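You operate a simulated robot arm through the tools that you are given. There is no shell and no other tool. Be economical: measure what you need, move in short steps, check, and stop when the job is done.

You run a simulated robot arm. Do the job below in one go: nothing can be reset, and whatever is moved stays where it is left.

JOB
Put the teal hose end on the drip shelf top away on the top of the blue bench. Put the black square plug on the drip shelf top away on the shelf under the folding table. Take the white enamel cup on the top of the pipe bench and put it away on the far edge of the side table. Take the thin rubber pad on the shelf of the pipe bench and put it away on the lower air shelf. Take the teal strainer on the shelf of the pipe bench and put it away on the top of the blue bench. Open the ledge drawer, take the black drain plug from the inside of the ledge drawer and put it in the grey carry tray, then shut the drawer. Pull the blue drawer open. Do these in any order. Set down upright: white enamel cup.

It is judged by the outcome, as a careful person would: the job done as asked, and still so three seconds after it is handed in. It fails if anything else is knocked over, pushed out of place, dropped, spilled or broken.

ROBOT AND FRAMES
A 7-joint arm with a two-finger parallel gripper on a trunk, on a base that drives. Base frame: it is fixed to the floor where the robot stands at the start and does not move with it; the origin is under the middle of the robot, x ahead of it, y to its left, z up. Lengths are in mm, angles in rad, forces in N, time in s.
With the tool pointing down near the work surface it reaches from about 100 to 920 mm from the robot's upright axis, wherever it stands. Its first joint turns from -2.897 to 2.897 rad. Places, roughly: black drain plug (5x5x9 cm) [800, -1300, 900]; black square plug (4x4x4 cm) [900, -400, 500]; blue drawer [1400, 0, 500]; far edge of the side table (60x15 cm) [3280, -2620, 780]; grey carry tray (40x21x5 cm) [3000, -1500, 400]; ledge drawer [800, -1300, 900]; lower air shelf [700, 2000, 500]; shelf under the folding table [3100, -1200, 400]; teal hose end [750, -250, 500]; teal strainer (6x6x3 cm) [1300, -1100, 400]; thin rubber pad (5x4x2 cm) [1300, -800, 400]; top of the blue bench [2200, -3700, 800]; white enamel cup (8x7x9 cm) [1200, -700, 900]. Payload 3.91 kg.
The tool frame sits at the grasp point between the pads (the TCP): z along the fingers, y along the line on which they close. The tips reach 30 mm beyond it. Largest opening 110 mm; finger width 20, thickness 10; the body of the gripper, 48 by 112 mm, starts 55 mm behind the TCP.
Orientation is that of the tool frame in the base frame, as a unit quaternion [w, x, y, z]. With the fingers straight down and closing along the base's y, the tool's x points along the base's -x, its y along +y and its z along -z.

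CONTROLS
- The arm moves only by the tool jog_arm. Its argument "series" is a list of rows, each a list of 7 numbers: the opening, from 0 (shut) to 1 (fully open), then the shift along the base's x, y, z in units of 500 mm (1.0 is 500 mm), then the turn, a rotation vector about the base's x, y, z in units of 90 degrees (1.0 is 90 degrees). In form: [[claw, dx, dy, dz, wx, wy, wz], ...]. A call has 1 to 10 rows; each row is the pose to reach, as a shift and turn from the pose commanded when the call began. A call with a number of a shift or a turn outside -1 to 1 is refused whole. Rows are played at 5 a second. More than 50 mm and 0.15 rad between two rows, or a gripper value outside its range, and nothing of the call is played. A pose out of reach is approached as far as the arm can. The call stops where the force on the tool passes 40 N (or 10 N more than at its start, if that is more) or the arm is blocked; 0.2 s more then pass. The fingers move at their own pace (about 72 mm/s each) and stop on an object; they squeeze with about 45 N. The grip force told is the motor's: it shows also when the fingers shut on nothing. Time passes only in rows, and 0.2 s behind the last, so rows that repeat a pose let the fingers close. The reply holds the time, the measured pose of the TCP, the force on the tool along the base axes, the opening and the grip force, in the units named above and with some noise, with the torque about the TCP (base axes, N m) and any sound that the robot's microphone picked up.
- Cameras (640 x 400 px; columns grow to the right, rows downward): "scene" is now at [245.4, -37.9, 1175.2]; the picture's right is [-0.52, -0.86, 0.00], its down [-0.61, 0.37, -0.70] and it looks along [0.60, -0.36, -0.72] (base axes); focal length 284 px, centre (320, 200). "wrist" rides on the gripper at [72, 17, -103] in the tool frame; the picture's right is [-0.23, 0.97, 0.00], its down [-0.76, -0.18, -0.62] and it looks along [-0.61, -0.14, 0.78] (tool axes); focal length 222 px, centre (320, 200). There is no depth. A picture from a camera that has moved, and an enlarged one, comes with that camera's place and axes in the base frame and with its lens. The place of the scene camera against the robot may be out by one fixed shift of up to 12 mm in any direction.
- snapshot(camera): a new picture of that camera. No time passes.
- raise_lower(by): slides the trunk up (or, below 0, down) by that many mm; the arm and the scene camera ride with it, the base frame stays. It gives what a move gives, with no picture.
- steer(legs): drives the robot by 1 to 6 legs, each [ahead, left, turn to the left] in mm, mm and rad, along the robot's own axes; the way and the turn of a leg run together, so that a leg with both is an arc; at most 1500 mm and 3.142 rad a leg. The arm and the cameras ride along, it lands a little off, and it stops where it bumps. It gives what a move gives.
- turn_head(pan, tilt): turns the head with the scene camera to pan (to the left, within 1.501 rad either way) and tilt (down, from -0.506 to 1.204), counted from straight ahead of the robot. It gives what a move gives.
- zoom(camera, box): a new picture of the part [left, top, right, bottom] of that camera's present view, enlarged. No time passes.
- hand_in(): hands the job in; it is judged then, once.

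Work in short steps. Places have to be worked out from the pictures, the camera data and where the tool is seen: move nearer, look again, correct. Check each grasp and each placing, and mend what went wrong. You have 217 turns and 198 pictures in all, those below and enlarged ones among them. Open the gripper and draw the arm clear of the work before you hand the job in, unless the task says otherwise; then end with one line.

The tools are called as name(argument=value, ...) on one line, values as JSON. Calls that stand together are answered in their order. jog_arm: Moves the arm, as the interface text tells. Its arguments: {"type":"object","properties":{"series":{"type":"array"}},"required":["series"]} The other tools are called the same way: raise_lower (by) slides the trunk up or down; steer (legs) drives the base; turn_head (pan, tilt) turns the head that bears the scene camera; snapshot (camera) takes a picture; zoom (camera, box) takes an enlarged picture of a part of a camera's view; hand_in () hands the job in.

At the start:

```text
clock: 0.0
tcp_pos: [394.8, -275.8, 717.9]
ee_rot: [0.0, 0.0, 1.0, -0.001]
force: [-0.8, -0.1, 0.2]
wrist_torque: [0.01, -0.01, -0.01]
width: 110.0
grip_force: 0.0
trunk travel left (down, up): [-375.0, 307.0]
robot x, y, heading: [3.2, -3.6, -0.002]
head pan, tilt: [-0.545, 0.799]
```

scene: 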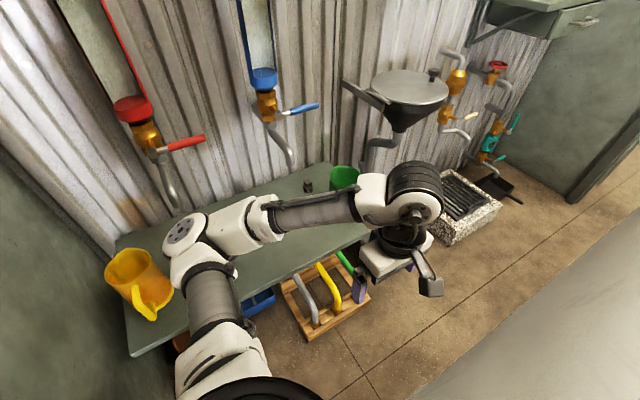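
wrist: 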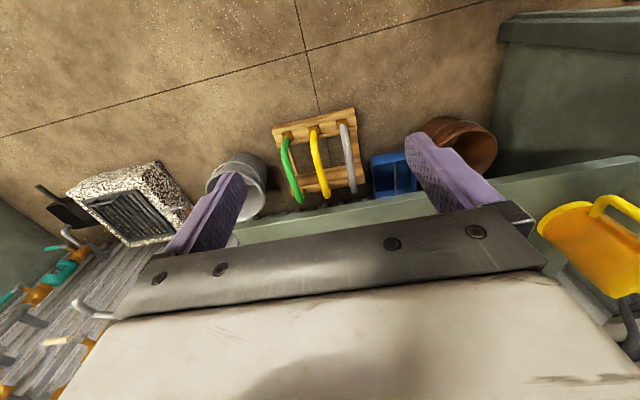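

I'll survey the surroundings first, looking ahead with the head less tilted.

turn_head(pan=0.0, tilt=0.5)

snapshot(camera="scene")

turn_head(pan=-1.2, tilt=0.4)

snapshot(camera="scene")

turn_head(pan=1.2, tilt=0.4)

snapshot(camera="scene")

```text
clock: 1.0
tcp_pos: [395.6, -275.2, 716.9]
ee_rot: [0.0, 0.0, 1.0, 0.0]
force: [-0.2, 1.1, -0.5]
wrist_torque: [0.01, -0.03, 0.01]
width: 110.1
grip_force: 0.1
trunk travel left (down, up): [-375.0, 307.0]
robot x, y, heading: [0.4, 0.4, 0.003]
head pan, tilt: [0.0, 0.499]
```

```text
195 pictures are left
camera scene: at [267.4, 3.8, 1201.1], right [0.0, -1.0, 0.0], down [-0.48, 0.0, -0.88], along [0.88, 0.0, -0.48], focal length 284 px, centre (320, 200)
```

scene: 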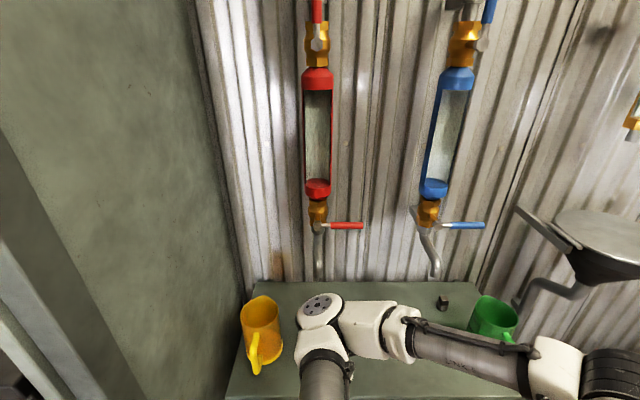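

```text
clock: 2.4
tcp_pos: [395.6, -273.9, 717.6]
ee_rot: [0.0, 0.0, 1.0, 0.0]
force: [-0.3, -0.5, 0.1]
wrist_torque: [0.01, 0.0, 0.0]
width: 110.1
grip_force: 0.1
trunk travel left (down, up): [-375.0, 307.0]
robot x, y, heading: [-0.3, 5.2, 0.0]
head pan, tilt: [-1.201, 0.4]
```

```text
194 pictures are left
camera scene: at [210.0, -82.4, 1210.3], right [-0.93, -0.36, 0.0], down [-0.14, 0.36, -0.92], along [0.33, -0.86, -0.39], focal length 284 px, centre (320, 200)
```

scene: 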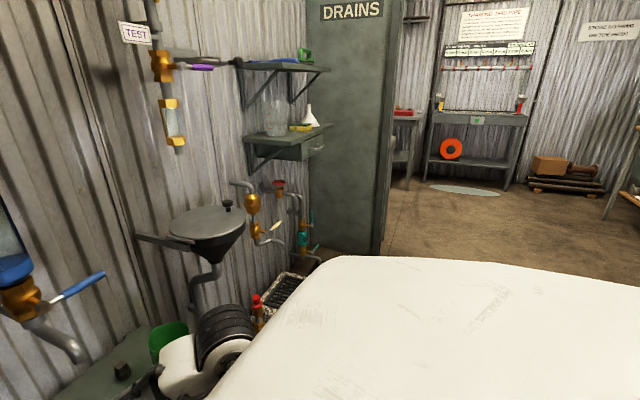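

```text
clock: 4.6
tcp_pos: [395.2, -273.7, 717.2]
ee_rot: [0.0, 0.0, 1.0, 0.0]
force: [-0.4, 0.3, 0.6]
wrist_torque: [0.0, -0.03, 0.03]
width: 110.0
grip_force: 0.1
trunk travel left (down, up): [-375.0, 307.0]
robot x, y, heading: [-1.4, 1.9, -0.001]
head pan, tilt: [1.201, 0.4]
```

```text
193 pictures are left
camera scene: at [209.9, 90.2, 1210.3], right [0.93, -0.36, 0.0], down [-0.14, -0.36, -0.92], along [0.33, 0.86, -0.39], focal length 284 px, centre (320, 200)
```

scene: 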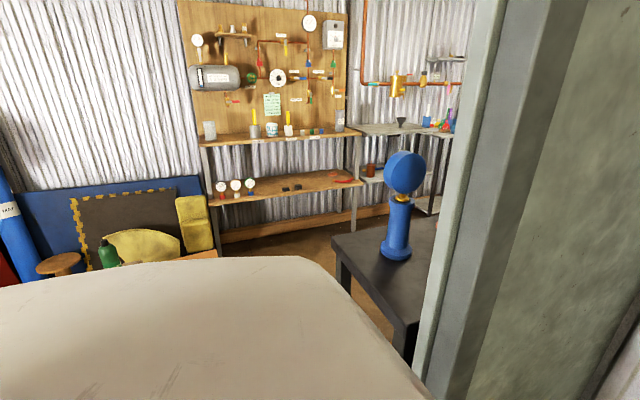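

The square plug is at about (888,-377). The hose end is hidden by the arm, so I'll move the tool forward, above the drip shelf, to look.

jog_arm(series=[[1, 0.1, 0.0, 0.05, 0, 0, 0], [1, 0.2, 0.0, 0.1, 0, 0, 0], [1, 0.3, 0.0, 0.12, 0, 0, 0], [1, 0.36, 0.0, 0.12, 0, 0, 0]])

turn_head(pan=-0.3, tilt=0.8)

snapshot(camera="wrist")

snapshot(camera="scene")

```text
refused: row 1 steps farther than a row can; nothing moved
```

```text
clock: 6.2
tcp_pos: [395.1, -274.2, 717.7]
ee_rot: [0.0, 0.0, 1.0, 0.0]
force: [0.3, -0.4, -0.9]
wrist_torque: [-0.01, 0.0, 0.01]
width: 110.0
grip_force: 0.0
trunk travel left (down, up): [-375.0, 307.0]
robot x, y, heading: [-1.2, 1.5, -0.003]
head pan, tilt: [-0.3, 0.799]
```

```text
192 pictures are left
camera wrist: at [322.2, -257.8, 819.7], right [0.23, 0.97, 0.0], down [0.76, -0.18, 0.62], along [0.61, -0.14, -0.78], focal length 222 px, centre (320, 200)
```

wrist: 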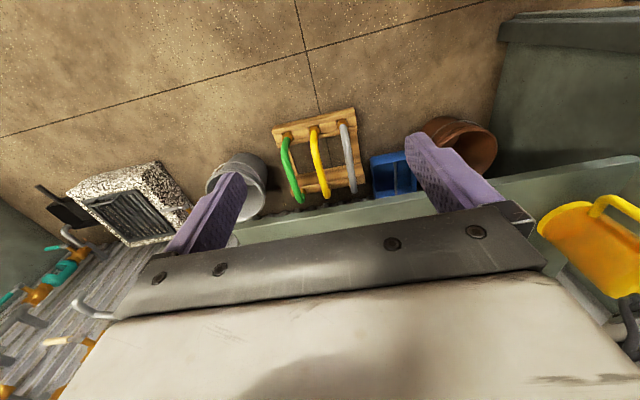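

```text
191 pictures are left
camera scene: at [253.5, -19.9, 1175.2], right [-0.3, -0.96, 0.0], down [-0.68, 0.21, -0.7], along [0.67, -0.21, -0.72], focal length 284 px, centre (320, 200)
```

scene: 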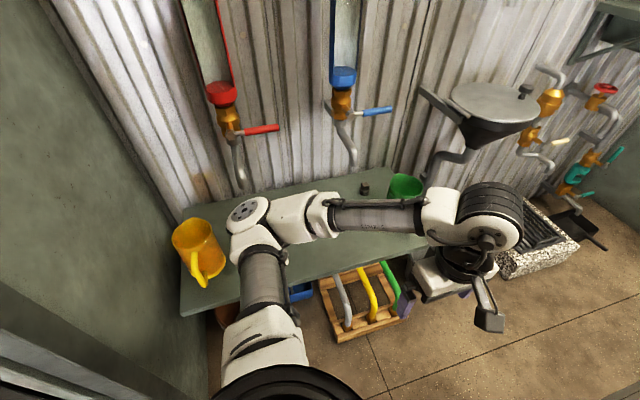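

The step norm must be at most 50 mm. Moving the tool forward and up with smaller rows.

jog_arm(series=[[1, 0.07, 0.0, 0.06, 0, 0, 0], [1, 0.14, 0.0, 0.12, 0, 0, 0], [1, 0.21, 0.0, 0.14, 0, 0, 0], [1, 0.28, 0.0, 0.14, 0, 0, 0], [1, 0.36, 0, 0.14, 0, 0, 0]])

snapshot(camera="wrist")

snapshot(camera="scene")

```text
clock: 7.4
tcp_pos: [576.2, -274.0, 787.4]
ee_rot: [0.0, -0.001, 1.0, 0.0]
force: [0.1, -1.3, -0.7]
wrist_torque: [-0.03, 0.02, 0.02]
width: 109.9
grip_force: 0.1
trunk travel left (down, up): [-375.0, 307.0]
robot x, y, heading: [4.2, -0.1, 0.005]
head pan, tilt: [-0.3, 0.799]
```

```text
190 pictures are left
camera wrist: at [503.3, -256.7, 889.6], right [0.23, 0.97, 0.0], down [0.76, -0.18, 0.62], along [0.61, -0.14, -0.78], focal length 222 px, centre (320, 200)
```

wrist: 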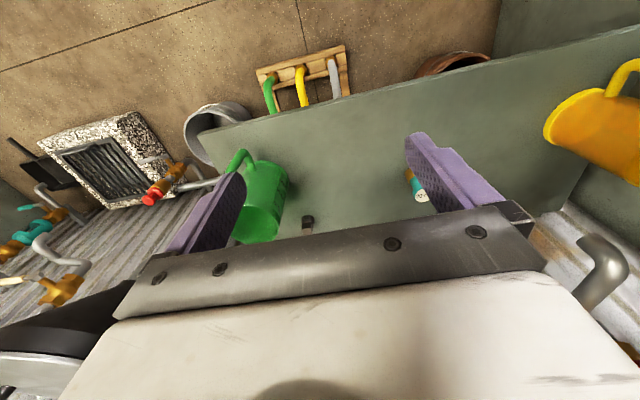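

```text
189 pictures are left
camera scene: at [253.5, -20.0, 1175.2], right [-0.3, -0.96, 0.0], down [-0.68, 0.21, -0.7], along [0.67, -0.21, -0.72], focal length 284 px, centre (320, 200)
```

scene: 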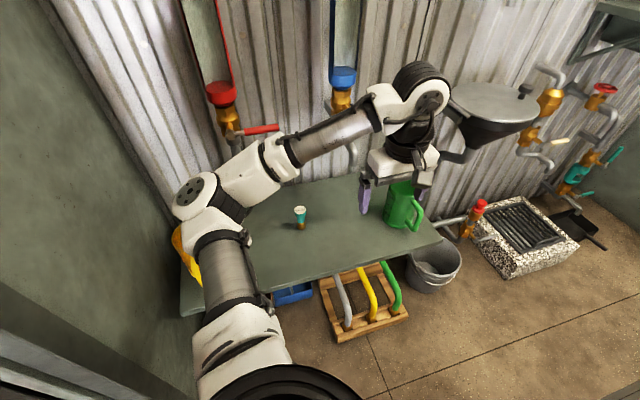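

Hose end appears upright near (800,-130). Zooming in to determine shape and height.

zoom(camera="scene", box=[240, 160, 440, 285])

zoom(camera="wrist", box=[240, 120, 480, 270])

```text
3.20 times, centred on (340, 222) of scene
camera zoom: at [253.5, -20.0, 1175.2], right [-0.3, -0.96, 0.0], down [-0.68, 0.21, -0.7], along [0.67, -0.21, -0.72], focal length 907 px, centre (256, 128)
```

zoom: 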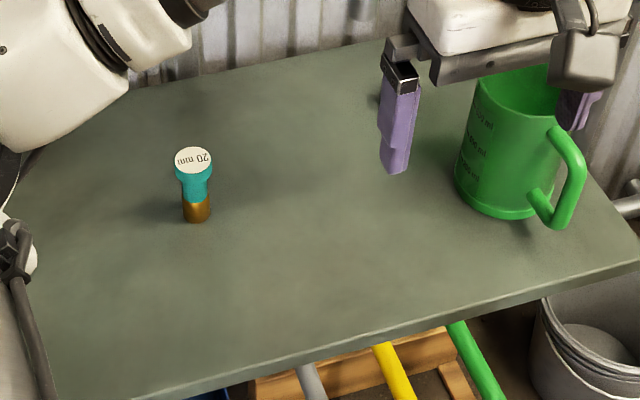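

```text
2.67 times, centred on (360, 195) of wrist
camera zoom: at [503.3, -256.7, 889.6], right [0.23, 0.97, 0.0], down [0.76, -0.18, 0.62], along [0.61, -0.14, -0.78], focal length 592 px, centre (213, 213)
```

zoom: 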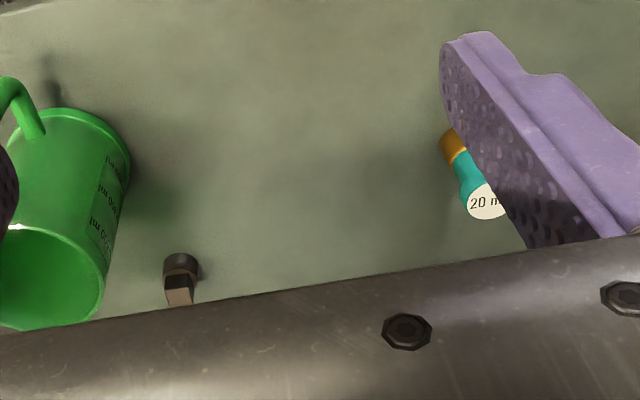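

The hose end base is at about (794,-130,494), its top near z 570. I'll move above it, then check before descending.

jog_arm(series=[[1, 0.07, 0.046, -0.02, 0, 0, 0], [1, 0.14, 0.092, -0.04, 0, 0, 0], [1, 0.21, 0.138, -0.06, 0, 0, 0], [1, 0.28, 0.184, -0.08, 0, 0, 0], [1, 0.35, 0.23, -0.1, 0, 0, 0], [1, 0.41, 0.27, -0.14, 0, 0, 0], [1, 0.436, 0.288, -0.2, 0, 0, 0], [1, 0.436, 0.288, -0.26, 0, 0, 0]])

snapshot(camera="wrist")

snapshot(camera="scene")

```text
clock: 9.2
tcp_pos: [791.7, -137.0, 659.9]
ee_rot: [0.003, 0.006, 1.0, 0.001]
force: [0.3, 0.7, 0.8]
wrist_torque: [-0.02, 0.0, 0.02]
width: 110.2
grip_force: 0.1
trunk travel left (down, up): [-375.0, 307.0]
robot x, y, heading: [-2.1, 1.1, 0.002]
head pan, tilt: [-0.3, 0.799]
```

```text
186 pictures are left
camera wrist: at [717.7, -120.4, 761.7], right [0.24, 0.97, 0.0], down [0.76, -0.19, 0.63], along [0.61, -0.15, -0.78], focal length 222 px, centre (320, 200)
```

wrist: 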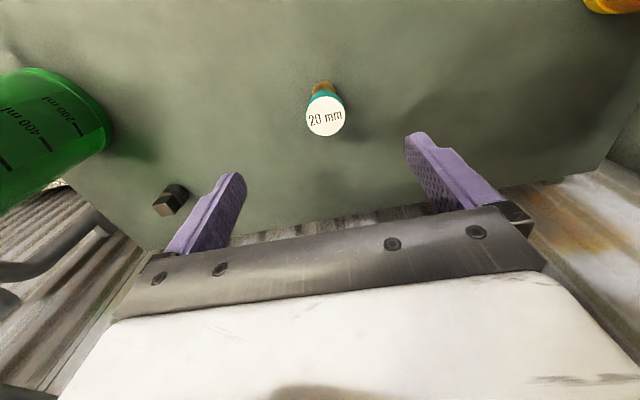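

```text
185 pictures are left
camera scene: at [250.3, -22.2, 1176.2], right [-0.3, -0.95, 0.0], down [-0.68, 0.21, -0.7], along [0.67, -0.21, -0.72], focal length 284 px, centre (320, 200)
```

scene: 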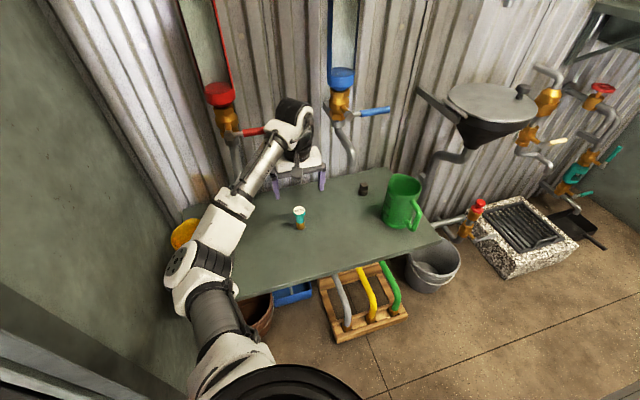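

The wrist view puts the hose end at about (778,-131). Shift slightly, descend to z≈538 and close.

jog_arm(series=[[1, -0.028, 0.012, -0.06, 0, 0, 0], [1, -0.028, 0.012, -0.14, 0, 0, 0], [1, -0.028, 0.012, -0.2, 0, 0, 0], [1, -0.028, 0.012, -0.24, 0, 0, 0], [1, -0.028, 0.012, -0.24, 0, 0, 0]])

snapshot(camera="wrist")

```text
clock: 10.4
tcp_pos: [779.5, -123.9, 537.5]
ee_rot: [0.0, 0.0, 1.0, 0.0]
force: [0.6, -0.4, 0.4]
wrist_torque: [-0.03, 0.0, 0.01]
width: 109.9
grip_force: 0.1
trunk travel left (down, up): [-375.0, 307.0]
robot x, y, heading: [4.5, 1.0, 0.003]
head pan, tilt: [-0.3, 0.799]
```

```text
184 pictures are left
camera wrist: at [707.2, -106.9, 639.1], right [0.23, 0.97, 0.0], down [0.76, -0.18, 0.62], along [0.61, -0.14, -0.78], focal length 222 px, centre (320, 200)
```

wrist: 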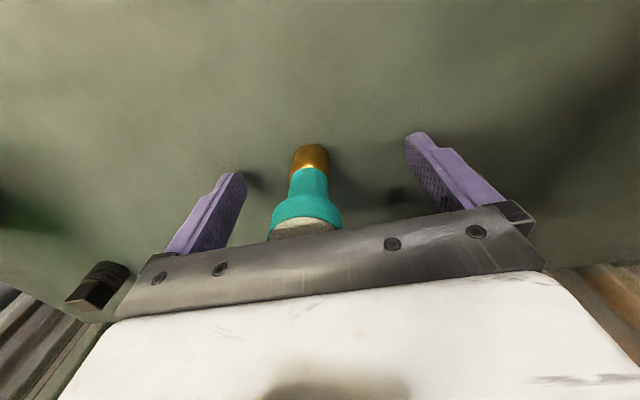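

Nicely aligned, about 6 mm off in y. I'll correct that and close the fingers.

jog_arm(series=[[1, 0, -0.012, 0, 0, 0, 0], [0.3, 0, -0.012, 0, 0, 0, 0], [0.1, 0, -0.012, 0, 0, 0, 0], [0.1, 0, -0.012, 0, 0, 0, 0], [0.1, 0, -0.012, 0, 0, 0, 0], [0, 0, -0.012, 0, 0, 0, 0]])

jog_arm(series=[[0, 0, 0, 0.06, 0, 0, 0], [0, 0, 0, 0.14, 0, 0, 0], [0, -0.04, 0, 0.22, 0, 0, 0], [0, -0.12, 0, 0.26, 0, 0, 0], [0, -0.2, 0, 0.3, 0, 0, 0]])

snapshot(camera="wrist")

```text
clock: 11.8
tcp_pos: [780.9, -130.3, 537.7]
ee_rot: [0.0, 0.001, 1.0, -0.001]
force: [0.5, -0.3, -0.3]
wrist_torque: [0.06, -0.03, 0.01]
width: 33.1
grip_force: 45.5
trunk travel left (down, up): [-375.0, 307.0]
robot x, y, heading: [-2.7, 2.8, 0.0]
head pan, tilt: [-0.3, 0.799]
```

```text
clock: 13.0
tcp_pos: [678.6, -130.3, 687.0]
ee_rot: [-0.001, 0.0, 1.0, 0.0]
force: [0.0, -0.4, -2.4]
wrist_torque: [0.0, 0.01, -0.01]
width: 33.2
grip_force: 44.8
trunk travel left (down, up): [-375.0, 307.0]
robot x, y, heading: [0.6, -1.1, -0.003]
head pan, tilt: [-0.3, 0.799]
```

```text
183 pictures are left
camera wrist: at [606.7, -113.6, 789.6], right [0.23, 0.97, 0.0], down [0.76, -0.18, 0.62], along [0.61, -0.14, -0.78], focal length 222 px, centre (320, 200)
```

wrist: 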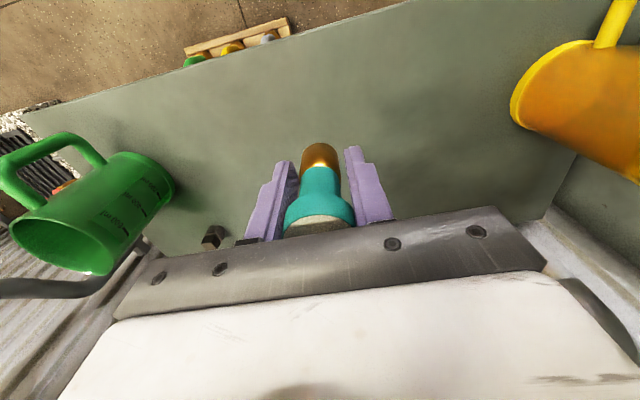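

Hose end is held. I'll retract the arm to a compact travel pose and look to the right.

jog_arm(series=[[0, -0.07, -0.02, 0.06, 0, 0, 0], [0, -0.14, -0.04, 0.12, 0, 0, 0], [0, -0.21, -0.06, 0.18, 0, 0, 0], [0, -0.28, -0.08, 0.24, 0, 0, 0], [0, -0.35, -0.1, 0.3, 0, 0, 0], [0, -0.42, -0.13, 0.36, 0, 0, 0], [0, -0.49, -0.16, 0.4, 0, 0, 0], [0, -0.56, -0.19, 0.42, 0, 0, 0]])

steer(legs=[[-150, 0, 0], [0, 0, -1.57]])

turn_head(pan=0, tilt=0.25)

snapshot(camera="scene")

```text
clock: 14.8
tcp_pos: [399.6, -226.9, 896.8]
ee_rot: [0.0, 0.0, 1.0, 0.0]
force: [0.5, -0.2, -2.4]
wrist_torque: [-0.02, 0.03, 0.02]
width: 33.0
grip_force: 45.3
trunk travel left (down, up): [-375.0, 307.0]
robot x, y, heading: [-2.4, -0.3, -0.003]
head pan, tilt: [-0.3, 0.799]
```

```text
clock: 20.1
tcp_pos: [-381.7, -395.9, 897.2]
ee_rot: [0.0, 0.712, 0.702, 0.0]
force: [1.0, -0.1, -2.6]
wrist_torque: [0.03, -0.01, -0.01]
width: 32.9
grip_force: 45.1
trunk travel left (down, up): [-375.0, 307.0]
robot x, y, heading: [-148.1, -0.2, -1.584]
head pan, tilt: [-0.3, 0.799]
```

```text
clock: 21.1
tcp_pos: [-381.6, -395.8, 897.6]
ee_rot: [0.0, 0.712, 0.702, 0.0]
force: [0.0, -0.4, -2.0]
wrist_torque: [-0.01, -0.01, -0.02]
width: 32.9
grip_force: 44.8
trunk travel left (down, up): [-375.0, 307.0]
robot x, y, heading: [-149.1, 0.1, -1.586]
head pan, tilt: [0.0, 0.25]
```

```text
182 pictures are left
camera scene: at [-146.1, -259.3, 1224.2], right [-1.0, 0.01, 0.0], down [0.0, 0.25, -0.97], along [-0.01, -0.97, -0.25], focal length 284 px, centre (320, 200)
```

scene: 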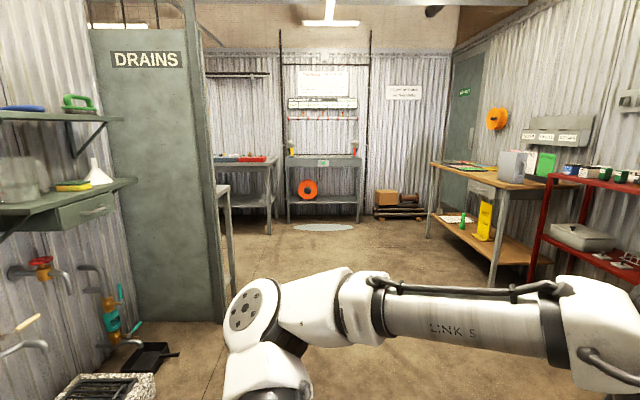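

Clear corridor ahead. I'll drive to y≈-2700, then turn to face +x and look.

steer(legs=[[1350, 0, 0], [1350, 0, 0], [0, 0, 1.58]])

snapshot(camera="scene")

turn_head(pan=0.8, tilt=0.35)

snapshot(camera="scene")

turn_head(pan=-0.8, tilt=0.35)

snapshot(camera="scene")

```text
clock: 38.1
tcp_pos: [261.0, -2906.3, 898.1]
ee_rot: [0.0, -0.022, 1.0, 0.0]
force: [-0.5, 0.4, -1.2]
wrist_torque: [0.02, 0.02, -0.01]
width: 33.0
grip_force: 45.2
trunk travel left (down, up): [-375.0, 307.0]
robot x, y, heading: [-145.4, -2695.2, 0.044]
head pan, tilt: [0.0, 0.25]
```

```text
181 pictures are left
camera scene: at [122.1, -2680.8, 1224.3], right [0.04, -1.0, 0.0], down [-0.25, -0.01, -0.97], along [0.97, 0.04, -0.25], focal length 284 px, centre (320, 200)
```

scene: 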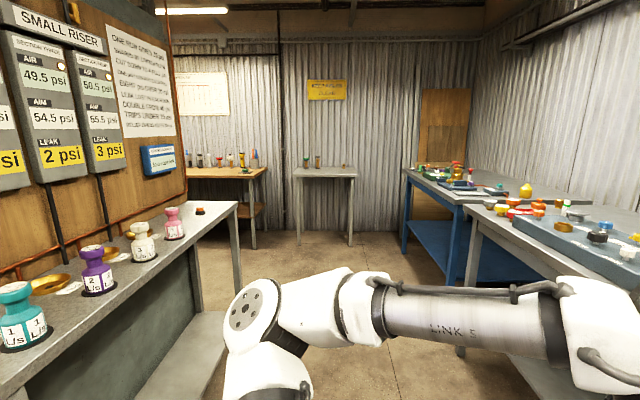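

```text
clock: 39.3
tcp_pos: [261.9, -2904.6, 897.7]
ee_rot: [0.001, -0.022, 1.0, -0.001]
force: [0.0, -0.2, -1.3]
wrist_torque: [-0.03, -0.02, 0.01]
width: 32.7
grip_force: 44.5
trunk travel left (down, up): [-375.0, 307.0]
robot x, y, heading: [-146.3, -2696.4, 0.04]
head pan, tilt: [0.799, 0.351]
```

```text
180 pictures are left
camera scene: at [90.8, -2615.5, 1214.8], right [0.75, -0.67, 0.0], down [-0.23, -0.26, -0.94], along [0.62, 0.7, -0.34], focal length 284 px, centre (320, 200)
```

scene: 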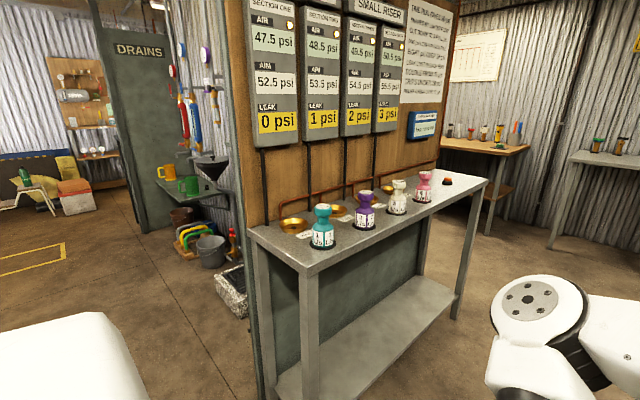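

```text
clock: 40.9
tcp_pos: [262.0, -2906.2, 897.6]
ee_rot: [0.0, -0.021, 1.0, 0.0]
force: [-1.1, 0.4, -0.7]
wrist_torque: [0.01, 0.02, 0.01]
width: 33.2
grip_force: 44.9
trunk travel left (down, up): [-375.0, 307.0]
robot x, y, heading: [-147.5, -2695.2, 0.043]
head pan, tilt: [-0.799, 0.351]
```

```text
179 pictures are left
camera scene: at [96.7, -2748.7, 1214.8], right [-0.69, -0.73, 0.0], down [-0.25, 0.24, -0.94], along [0.68, -0.64, -0.34], focal length 284 px, centre (320, 200)
```

scene: 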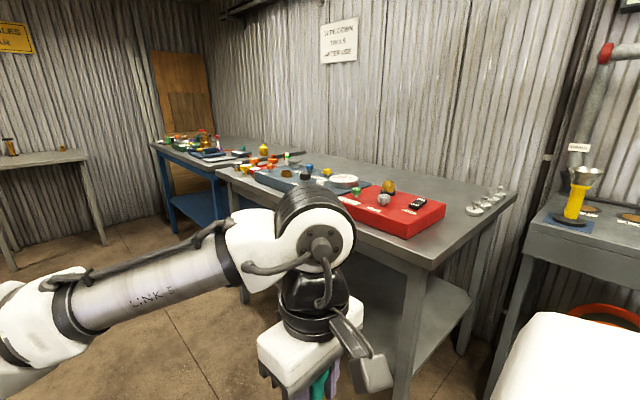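

The blue bench is further along on the right (x≈1690–3000, front edge y≈-3400). The side table is the small grey table straight ahead, with the wooden folding table to its left. I'll drive along the aisle and face the blue bench.

steer(legs=[[0, 0, -0.089], [1150, 0, 0], [1150, 0, 0], [0, 0, -1.525]])

turn_head(pan=0.0, tilt=0.6)

snapshot(camera="scene")

snapshot(camera="wrist")

```text
clock: 56.7
tcp_pos: [1932.1, -3171.8, 898.3]
ee_rot: [0.0, 0.71, 0.704, 0.0]
force: [-0.5, -0.3, -1.5]
wrist_torque: [0.01, -0.03, -0.01]
width: 33.2
grip_force: 45.3
trunk travel left (down, up): [-375.0, 307.0]
robot x, y, heading: [2165.3, -2774.9, -1.581]
head pan, tilt: [-0.799, 0.351]
```

```text
clock: 57.8
tcp_pos: [1932.9, -3170.9, 898.1]
ee_rot: [0.0, 0.71, 0.705, 0.0]
force: [-0.3, 0.4, -1.9]
wrist_torque: [-0.02, -0.04, 0.0]
width: 32.9
grip_force: 45.0
trunk travel left (down, up): [-375.0, 307.0]
robot x, y, heading: [2163.5, -2775.1, -1.579]
head pan, tilt: [0.0, 0.6]
```

```text
178 pictures are left
camera scene: at [2167.0, -3028.7, 1192.1], right [-1.0, 0.01, 0.0], down [0.01, 0.56, -0.83], along [-0.01, -0.83, -0.56], focal length 284 px, centre (320, 200)
```

scene: 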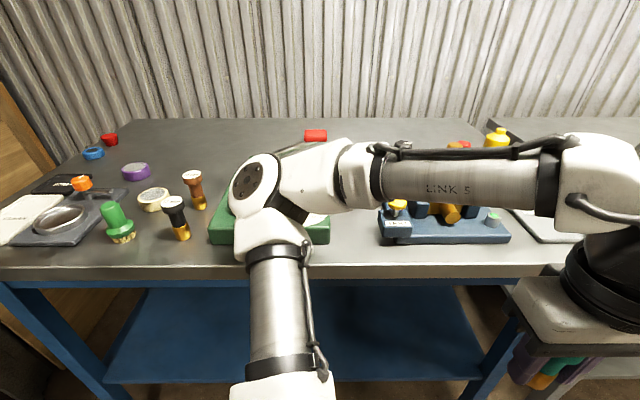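

```text
177 pictures are left
camera wrist: at [1949.3, -3099.4, 1000.1], right [0.97, -0.24, 0.0], down [-0.18, -0.76, 0.62], along [-0.15, -0.61, -0.78], focal length 222 px, centre (320, 200)
```

wrist: 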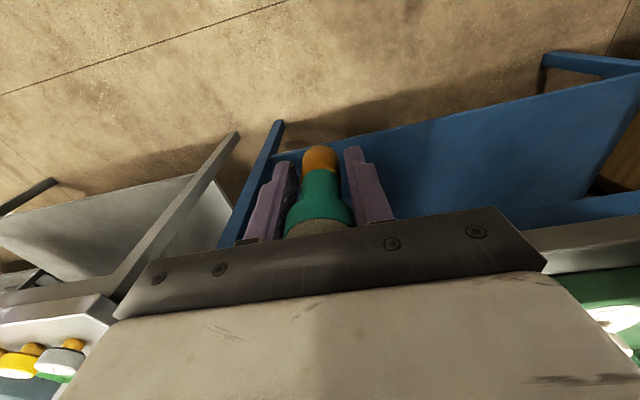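

The blue bench is cluttered. I'll raise the tool and extend over the bench to see free space with the wrist camera.

jog_arm(series=[[0, 0.02, -0.02, 0.08, 0, 0, 0], [0, 0.04, -0.06, 0.16, 0, 0, 0], [0, 0.08, -0.13, 0.2, 0, 0, 0], [0, 0.12, -0.2, 0.24, 0, 0, 0], [0, 0.16, -0.28, 0.26, 0, 0, 0], [0, 0.2, -0.36, 0.28, 0, 0, 0], [0, 0.24, -0.44, 0.3, 0, 0, 0], [0, 0.3, -0.5, 0.3, 0, 0, 0]])

snapshot(camera="scene")

snapshot(camera="wrist")

```text
clock: 59.6
tcp_pos: [2082.4, -3421.4, 1042.3]
ee_rot: [0.0, 0.71, 0.704, -0.001]
force: [-0.4, 0.3, -2.4]
wrist_torque: [0.02, 0.01, 0.02]
width: 32.9
grip_force: 45.6
out of reach, approached as far as the arm can: row 7, 8
trunk travel left (down, up): [-375.0, 307.0]
robot x, y, heading: [2160.5, -2777.1, -1.581]
head pan, tilt: [0.0, 0.6]
```

```text
176 pictures are left
camera scene: at [2167.1, -3028.8, 1192.0], right [-1.0, 0.01, 0.0], down [0.0, 0.57, -0.82], along [-0.01, -0.82, -0.57], focal length 284 px, centre (320, 200)
```

scene: 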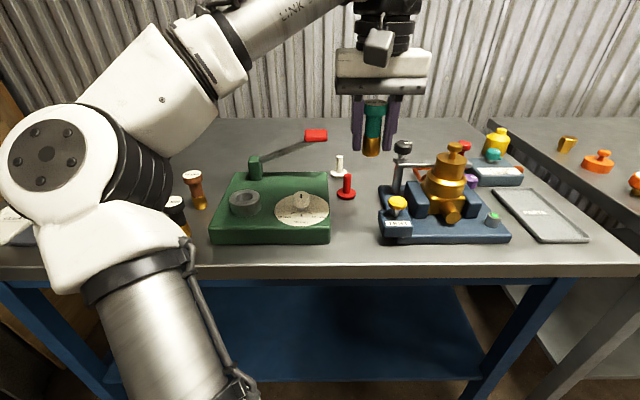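

```text
175 pictures are left
camera wrist: at [2098.9, -3349.2, 1144.5], right [0.97, -0.24, 0.0], down [-0.18, -0.76, 0.62], along [-0.15, -0.61, -0.78], focal length 222 px, centre (320, 200)
```

wrist: 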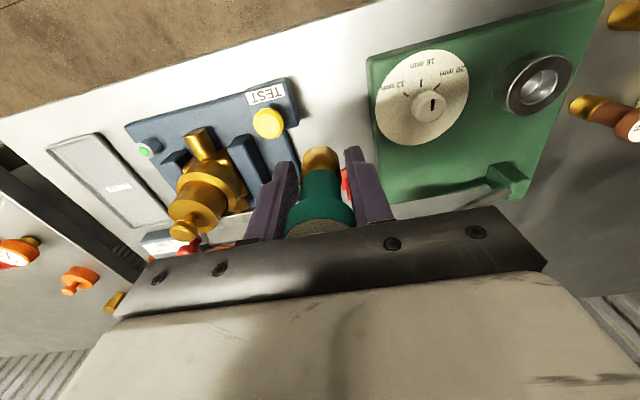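

The free gap between the green gauge and blue caddy is about x 2050–2136 near the front (bench top about z 840). I'll rotate the tool by 90° so that fingers close along y, fitting the narrow gap better.

jog_arm(series=[[0, 0, 0, 0, 0, 0, 0.09], [0, 0, 0, 0, 0, 0, 0.18], [0, 0, 0, 0, 0, 0, 0.27], [0, 0, 0, 0, 0, 0, 0.36], [0, 0, 0, 0, 0, 0, 0.45], [0, 0, 0, 0, 0, 0, 0.54], [0, 0, 0, 0, 0, 0, 0.63], [0, 0, 0, 0, 0, 0, 0.72], [0, 0, 0, 0, 0, 0, 0.81], [0, 0, 0, 0, 0, 0, 0.9]])

snapshot(camera="wrist")

```text
clock: 61.8
tcp_pos: [2082.3, -3421.1, 1042.3]
ee_rot: [0.001, 0.081, 0.997, -0.001]
force: [-0.5, -0.7, -1.5]
wrist_torque: [-0.01, -0.02, 0.04]
width: 33.2
grip_force: 45.3
trunk travel left (down, up): [-375.0, 307.0]
robot x, y, heading: [2163.3, -2772.5, -1.579]
head pan, tilt: [0.0, 0.6]
```

```text
174 pictures are left
camera wrist: at [2013.0, -3392.6, 1144.5], right [0.38, 0.92, 0.0], down [0.72, -0.3, 0.62], along [0.57, -0.24, -0.78], focal length 222 px, centre (320, 200)
```

wrist: 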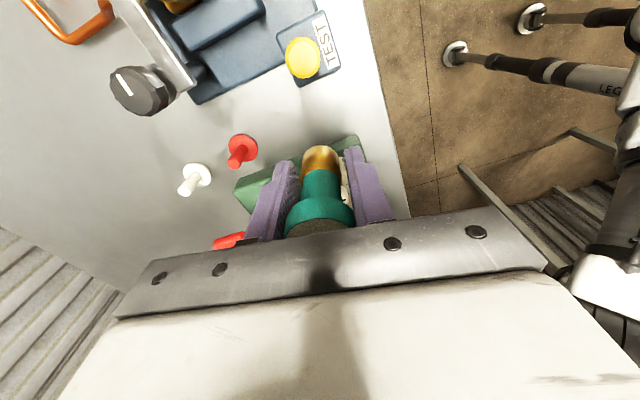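

Now lower to about z 905 at (2093,-3435) and check.

jog_arm(series=[[0, 0.02, -0.02, -0.06, 0, 0, 0.1], [0, 0.022, -0.028, -0.13, 0, 0, 0.1], [0, 0.022, -0.028, -0.2, 0, 0, 0.1], [0, 0.022, -0.028, -0.27, 0, 0, 0.1]])

snapshot(camera="wrist")

snapshot(camera="scene")

```text
refused: row 1 steps farther than a row can; nothing moved
```

```text
173 pictures are left
camera wrist: at [2013.0, -3392.6, 1144.5], right [0.38, 0.92, 0.0], down [0.72, -0.3, 0.62], along [0.57, -0.24, -0.78], focal length 222 px, centre (320, 200)
```

wrist: 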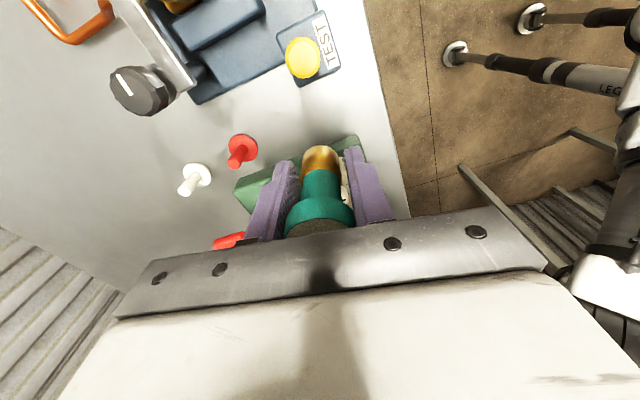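

```text
172 pictures are left
camera scene: at [2167.1, -3028.8, 1192.0], right [-1.0, 0.01, 0.0], down [0.0, 0.57, -0.82], along [-0.01, -0.82, -0.57], focal length 284 px, centre (320, 200)
```

scene: 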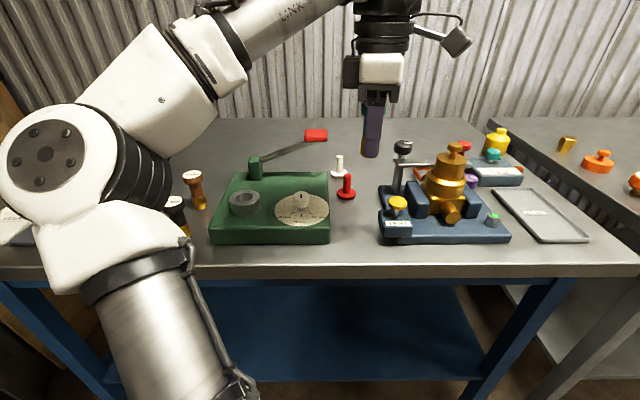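

Redo with a smaller turn step.

jog_arm(series=[[0, 0.02, -0.02, -0.06, 0, 0, 0.06], [0, 0.022, -0.028, -0.13, 0, 0, 0.1], [0, 0.022, -0.028, -0.2, 0, 0, 0.1], [0, 0.022, -0.028, -0.27, 0, 0, 0.1]])

snapshot(camera="scene")

```text
clock: 62.8
tcp_pos: [2092.3, -3435.6, 909.5]
ee_rot: [0.0, 0.003, 1.0, -0.001]
force: [-0.1, 0.4, -2.4]
wrist_torque: [0.01, 0.01, 0.02]
width: 32.9
grip_force: 44.9
trunk travel left (down, up): [-375.0, 307.0]
robot x, y, heading: [2158.5, -2773.6, -1.579]
head pan, tilt: [0.0, 0.6]
```

```text
171 pictures are left
camera scene: at [2167.1, -3028.8, 1192.1], right [-1.0, 0.01, 0.0], down [0.0, 0.57, -0.82], along [-0.01, -0.82, -0.57], focal length 284 px, centre (320, 200)
```

scene: 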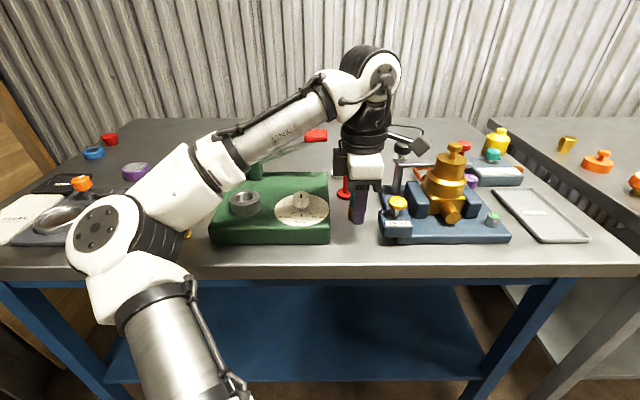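

Well centred in the gap. Lower slowly until contact.

jog_arm(series=[[0, 0, 0, -0.02, 0, 0, 0], [0, 0, 0, -0.03, 0, 0, 0], [0, 0, 0, -0.038, 0, 0, 0], [0, 0, 0, -0.042, 0, 0, 0], [0, 0, 0, -0.046, 0, 0, 0], [0, 0, 0, -0.05, 0, 0, 0], [0, 0, 0, -0.054, 0, 0, 0]])

```text
clock: 64.4
tcp_pos: [2093.5, -3435.0, 886.1]
ee_rot: [-0.002, 0.004, 1.0, -0.005]
force: [0.7, 2.2, 18.2]
wrist_torque: [0.22, -0.06, -0.05]
width: 33.0
grip_force: 45.1
trunk travel left (down, up): [-375.0, 307.0]
robot x, y, heading: [2162.6, -2774.9, -1.584]
head pan, tilt: [0.0, 0.6]
stopped in row 7: the force on the tool passed its limit at 43 N (the readings are from after the stop); the commanded pose is now the measured one
```

Contact at z≈886 (bench top ≈843). Release gently and raise.

jog_arm(series=[[0.36, 0, 0, 0, 0, 0, 0], [0.5, 0, 0, 0, 0, 0, 0], [0.5, 0, 0, 0.03, 0, 0, 0], [0.5, 0, 0, 0.1, 0, 0, 0], [0.5, 0, 0, 0.19, 0, 0, 0], [0.5, 0, 0, 0.28, 0, 0, 0], [0.5, 0, 0.06, 0.34, 0, 0, 0], [0.5, 0, 0.14, 0.36, 0, 0, 0]])

snapshot(camera="scene")

```text
clock: 66.2
tcp_pos: [2092.8, -3364.4, 1050.5]
ee_rot: [-0.004, 0.002, 1.0, -0.003]
force: [1.0, -0.1, 0.3]
wrist_torque: [-0.02, -0.02, 0.02]
width: 55.2
grip_force: 0.0
out of reach, approached as far as the arm can: row 7, 8
trunk travel left (down, up): [-375.0, 307.0]
robot x, y, heading: [2163.4, -2775.4, -1.577]
head pan, tilt: [0.0, 0.6]
```

```text
170 pictures are left
camera scene: at [2167.1, -3028.6, 1192.2], right [-1.0, 0.01, 0.0], down [0.0, 0.56, -0.83], along [-0.01, -0.83, -0.56], focal length 284 px, centre (320, 200)
```

scene: 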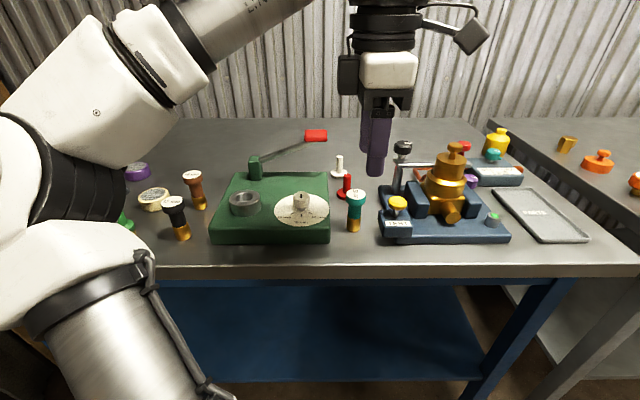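

Hose end placed upright. Retract the arm and rotate the tool back, then turn toward +y.

jog_arm(series=[[0.5, 0, 0.06, 0, 0, 0, -0.09], [0.5, 0, 0.12, -0.04, 0, 0, -0.18], [0.5, 0, 0.18, -0.1, 0, 0, -0.27], [0.5, -0.04, 0.24, -0.16, 0, 0, -0.36], [0.5, -0.08, 0.3, -0.2, 0, 0, -0.45], [0.5, -0.12, 0.36, -0.24, 0, 0, -0.54], [0.5, -0.16, 0.38, -0.28, 0, 0, -0.63], [0.5, -0.2, 0.38, -0.3, 0, 0, -0.72], [0.5, -0.24, 0.38, -0.3, 0, 0, -0.81], [0.5, -0.28, 0.38, -0.3, 0, 0, -0.9]])

steer(legs=[[0, 0, 3.14]])

turn_head(pan=0.4, tilt=0.3)

snapshot(camera="scene")

turn_head(pan=-0.7, tilt=0.3)

snapshot(camera="scene")

```text
clock: 68.4
tcp_pos: [1955.5, -3175.7, 898.8]
ee_rot: [-0.003, 0.653, 0.757, -0.002]
force: [-0.2, 0.0, -0.1]
wrist_torque: [0.01, -0.01, -0.02]
width: 54.9
grip_force: 0.0
trunk travel left (down, up): [-375.0, 307.0]
robot x, y, heading: [2161.8, -2774.7, -1.584]
head pan, tilt: [0.0, 0.6]
```

```text
clock: 76.3
tcp_pos: [2375.8, -2376.6, 900.6]
ee_rot: [-0.002, 0.752, -0.659, 0.003]
force: [-0.1, 0.2, -0.3]
wrist_torque: [0.01, 0.0, 0.02]
width: 55.0
grip_force: 0.0
trunk travel left (down, up): [-375.0, 307.0]
robot x, y, heading: [2163.6, -2777.1, 1.546]
head pan, tilt: [0.0, 0.6]
```

```text
clock: 77.2
tcp_pos: [2377.3, -2377.7, 900.0]
ee_rot: [-0.001, 0.752, -0.659, 0.003]
force: [0.4, -0.2, -0.3]
wrist_torque: [0.02, -0.01, -0.02]
width: 55.2
grip_force: 0.0
trunk travel left (down, up): [-375.0, 307.0]
robot x, y, heading: [2164.1, -2775.7, 1.549]
head pan, tilt: [0.4, 0.3]
```

```text
169 pictures are left
camera scene: at [2139.5, -2513.5, 1219.5], right [0.93, 0.36, 0.0], down [0.11, -0.28, -0.96], along [-0.35, 0.89, -0.3], focal length 284 px, centre (320, 200)
```

scene: 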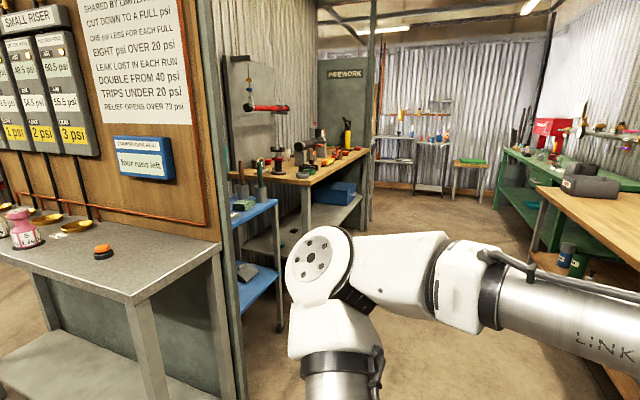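

```text
clock: 78.5
tcp_pos: [2376.3, -2376.8, 900.6]
ee_rot: [-0.001, 0.753, -0.659, 0.003]
force: [1.1, -0.8, 0.0]
wrist_torque: [-0.02, 0.0, 0.0]
width: 55.0
grip_force: 0.1
trunk travel left (down, up): [-375.0, 307.0]
robot x, y, heading: [2163.2, -2774.7, 1.548]
head pan, tilt: [-0.7, 0.3]
```

```text
168 pictures are left
camera scene: at [2235.4, -2530.6, 1219.6], right [0.75, -0.66, 0.0], down [-0.2, -0.22, -0.96], along [0.63, 0.72, -0.3], focal length 284 px, centre (320, 200)
```

scene: 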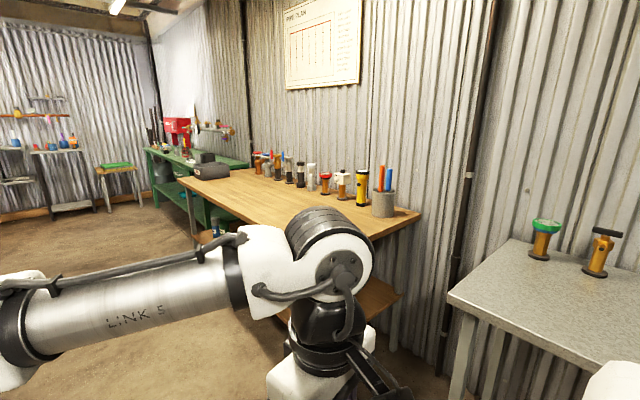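

The pipe bench is on the left (front edge x≈1520, y≈-1200…400) and the blue drawer sits under it. The folding table is on the right. Drive up the aisle and face the pipe bench.

steer(legs=[[900, 0, 0.02], [850, 0, 0], [0, 0, 1.573]])

turn_head(pan=0.0, tilt=0.5)

snapshot(camera="scene")

snapshot(camera="wrist")

```text
clock: 91.3
tcp_pos: [1780.1, -819.0, 900.4]
ee_rot: [-0.004, 0.997, 0.081, 0.0]
force: [0.3, 0.0, -0.7]
wrist_torque: [0.0, 0.02, 0.01]
width: 54.8
grip_force: 0.0
trunk travel left (down, up): [-375.0, 307.0]
robot x, y, heading: [2183.3, -1018.9, -3.139]
head pan, tilt: [-0.7, 0.3]
```

```text
clock: 92.4
tcp_pos: [1781.4, -819.8, 899.5]
ee_rot: [-0.004, 0.997, 0.081, 0.001]
force: [-0.3, 0.3, 0.0]
wrist_torque: [0.05, -0.03, 0.01]
width: 54.8
grip_force: 0.1
trunk travel left (down, up): [-375.0, 307.0]
robot x, y, heading: [2184.9, -1024.1, -3.136]
head pan, tilt: [0.0, 0.499]
```

```text
167 pictures are left
camera scene: at [1929.3, -1018.7, 1201.2], right [0.0, 1.0, 0.0], down [0.48, 0.0, -0.88], along [-0.88, 0.0, -0.48], focal length 284 px, centre (320, 200)
```

scene: 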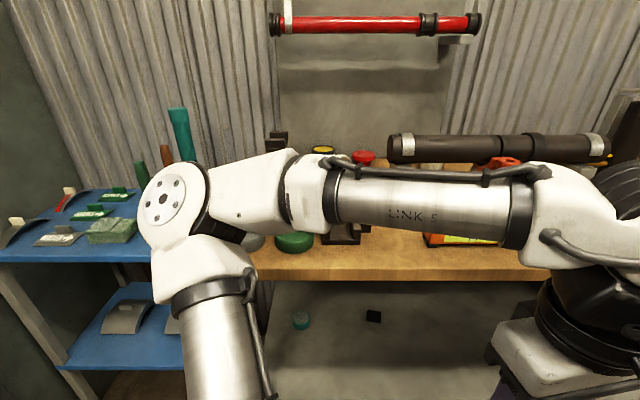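

```text
166 pictures are left
camera wrist: at [1853.9, -825.2, 1002.3], right [-0.07, -1.0, -0.01], down [-0.78, 0.05, 0.62], along [-0.62, 0.05, -0.78], focal length 222 px, centre (320, 200)
```

wrist: 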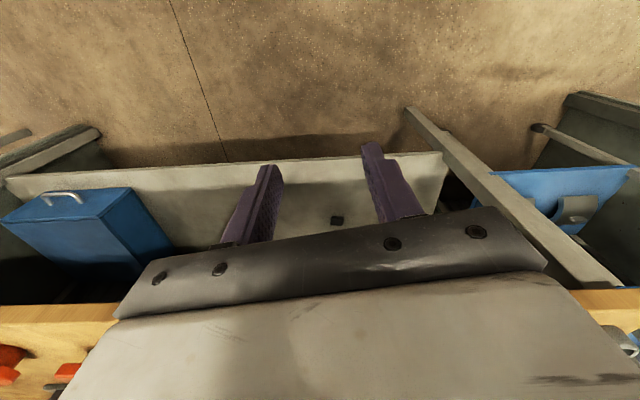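

Strainer ≈(1293,-1085,~400) and pad ≈(1276,-840,~400) are on the shelf under the bench top. I'll lower the trunk and tilt the tool forward to reach beneath.

raise_lower(by=-300)

jog_arm(series=[[1, 0, -0.05, 0.03, 0, 0, -0.05], [1, 0, -0.1, 0.06, 0, 0, -0.1], [1, 0, -0.16, 0.06, 0, 0.08, -0.1], [1, 0, -0.22, 0.06, 0, 0.16, -0.1], [1, 0, -0.28, 0.06, 0, 0.24, -0.1], [1, 0, -0.34, 0.06, 0, 0.32, -0.1], [1, 0, -0.4, 0.06, 0, 0.4, -0.1], [1, 0, -0.46, 0.06, 0, 0.48, -0.1], [1, 0, -0.53, 0.06, 0, 0.55, -0.1]])

snapshot(camera="scene")

snapshot(camera="wrist")

```text
clock: 95.4
tcp_pos: [1780.3, -819.5, 598.6]
ee_rot: [-0.004, 0.997, 0.081, 0.002]
force: [0.0, -0.5, -0.8]
wrist_torque: [-0.01, 0.01, 0.02]
width: 55.0
grip_force: 0.0
trunk travel left (down, up): [-75.0, 607.0]
robot x, y, heading: [2185.3, -1020.9, -3.138]
head pan, tilt: [0.0, 0.499]
```

```text
clock: 97.4
tcp_pos: [1764.7, -1100.1, 671.1]
ee_rot: [-0.029, 0.925, -0.011, -0.378]
force: [-0.1, 0.8, 0.3]
wrist_torque: [0.0, 0.01, 0.01]
width: 110.1
grip_force: 0.1
out of reach, approached as far as the arm can: row 6, 7, 8, 9
trunk travel left (down, up): [-75.0, 607.0]
robot x, y, heading: [2185.9, -1023.0, -3.142]
head pan, tilt: [0.0, 0.499]
```

```text
165 pictures are left
camera scene: at [1929.3, -1018.6, 901.2], right [0.0, 1.0, 0.0], down [0.48, 0.0, -0.88], along [-0.88, 0.0, -0.48], focal length 284 px, centre (320, 200)
```

scene: 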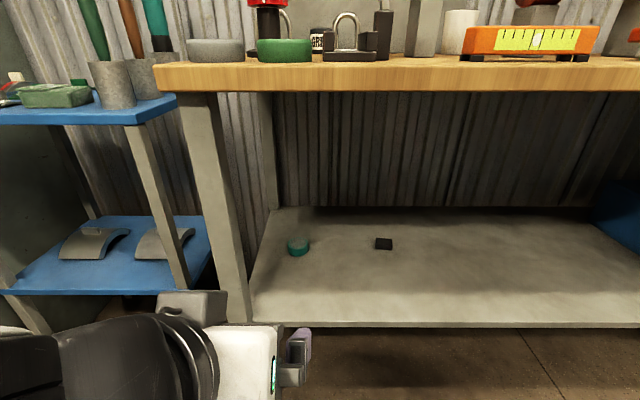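

```text
164 pictures are left
camera wrist: at [1887.7, -1123.2, 690.9], right [-0.2, -0.97, 0.12], down [-0.1, 0.14, 0.99], along [-0.97, 0.19, -0.12], focal length 222 px, centre (320, 200)
```

wrist: 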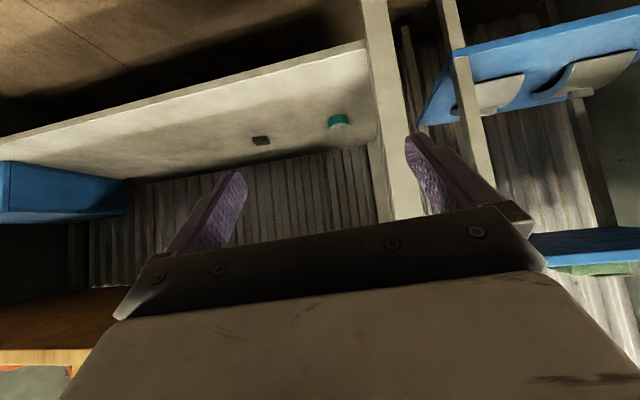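

Strainer ≈(1255,-1081), pad ≈(1266,-835); shelf top ≈ z 378. I'll advance the tool forward toward the shelf and check pose tracking.

jog_arm(series=[[1, -0.09, 0, 0, 0, 0, 0], [1, -0.18, 0, 0, 0, 0, 0], [1, -0.27, 0, 0, 0, 0, 0], [1, -0.36, 0, -0.02, 0, 0, 0], [1, -0.36, 0, -0.02, 0, 0, 0]])

snapshot(camera="scene")

```text
clock: 98.6
tcp_pos: [1600.7, -1103.2, 684.8]
ee_rot: [-0.033, 0.906, -0.005, -0.423]
force: [1.0, 0.4, -0.6]
wrist_torque: [0.0, -0.02, 0.01]
width: 110.0
grip_force: 0.0
trunk travel left (down, up): [-75.0, 607.0]
robot x, y, heading: [2184.0, -1024.0, -3.139]
head pan, tilt: [0.0, 0.499]
```

```text
163 pictures are left
camera scene: at [1935.9, -1018.3, 908.3], right [0.0, 1.0, 0.0], down [0.47, 0.0, -0.88], along [-0.88, 0.0, -0.47], focal length 284 px, centre (320, 200)
```

scene: 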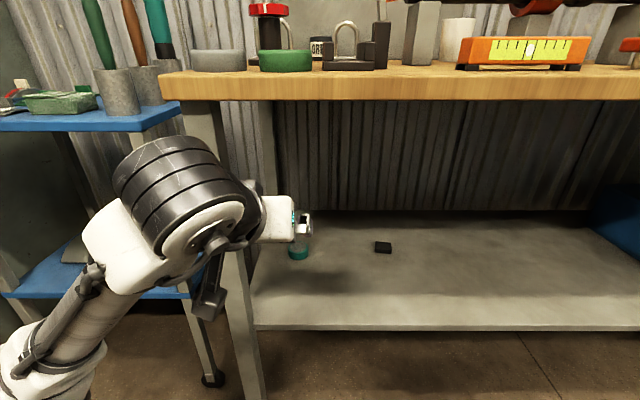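

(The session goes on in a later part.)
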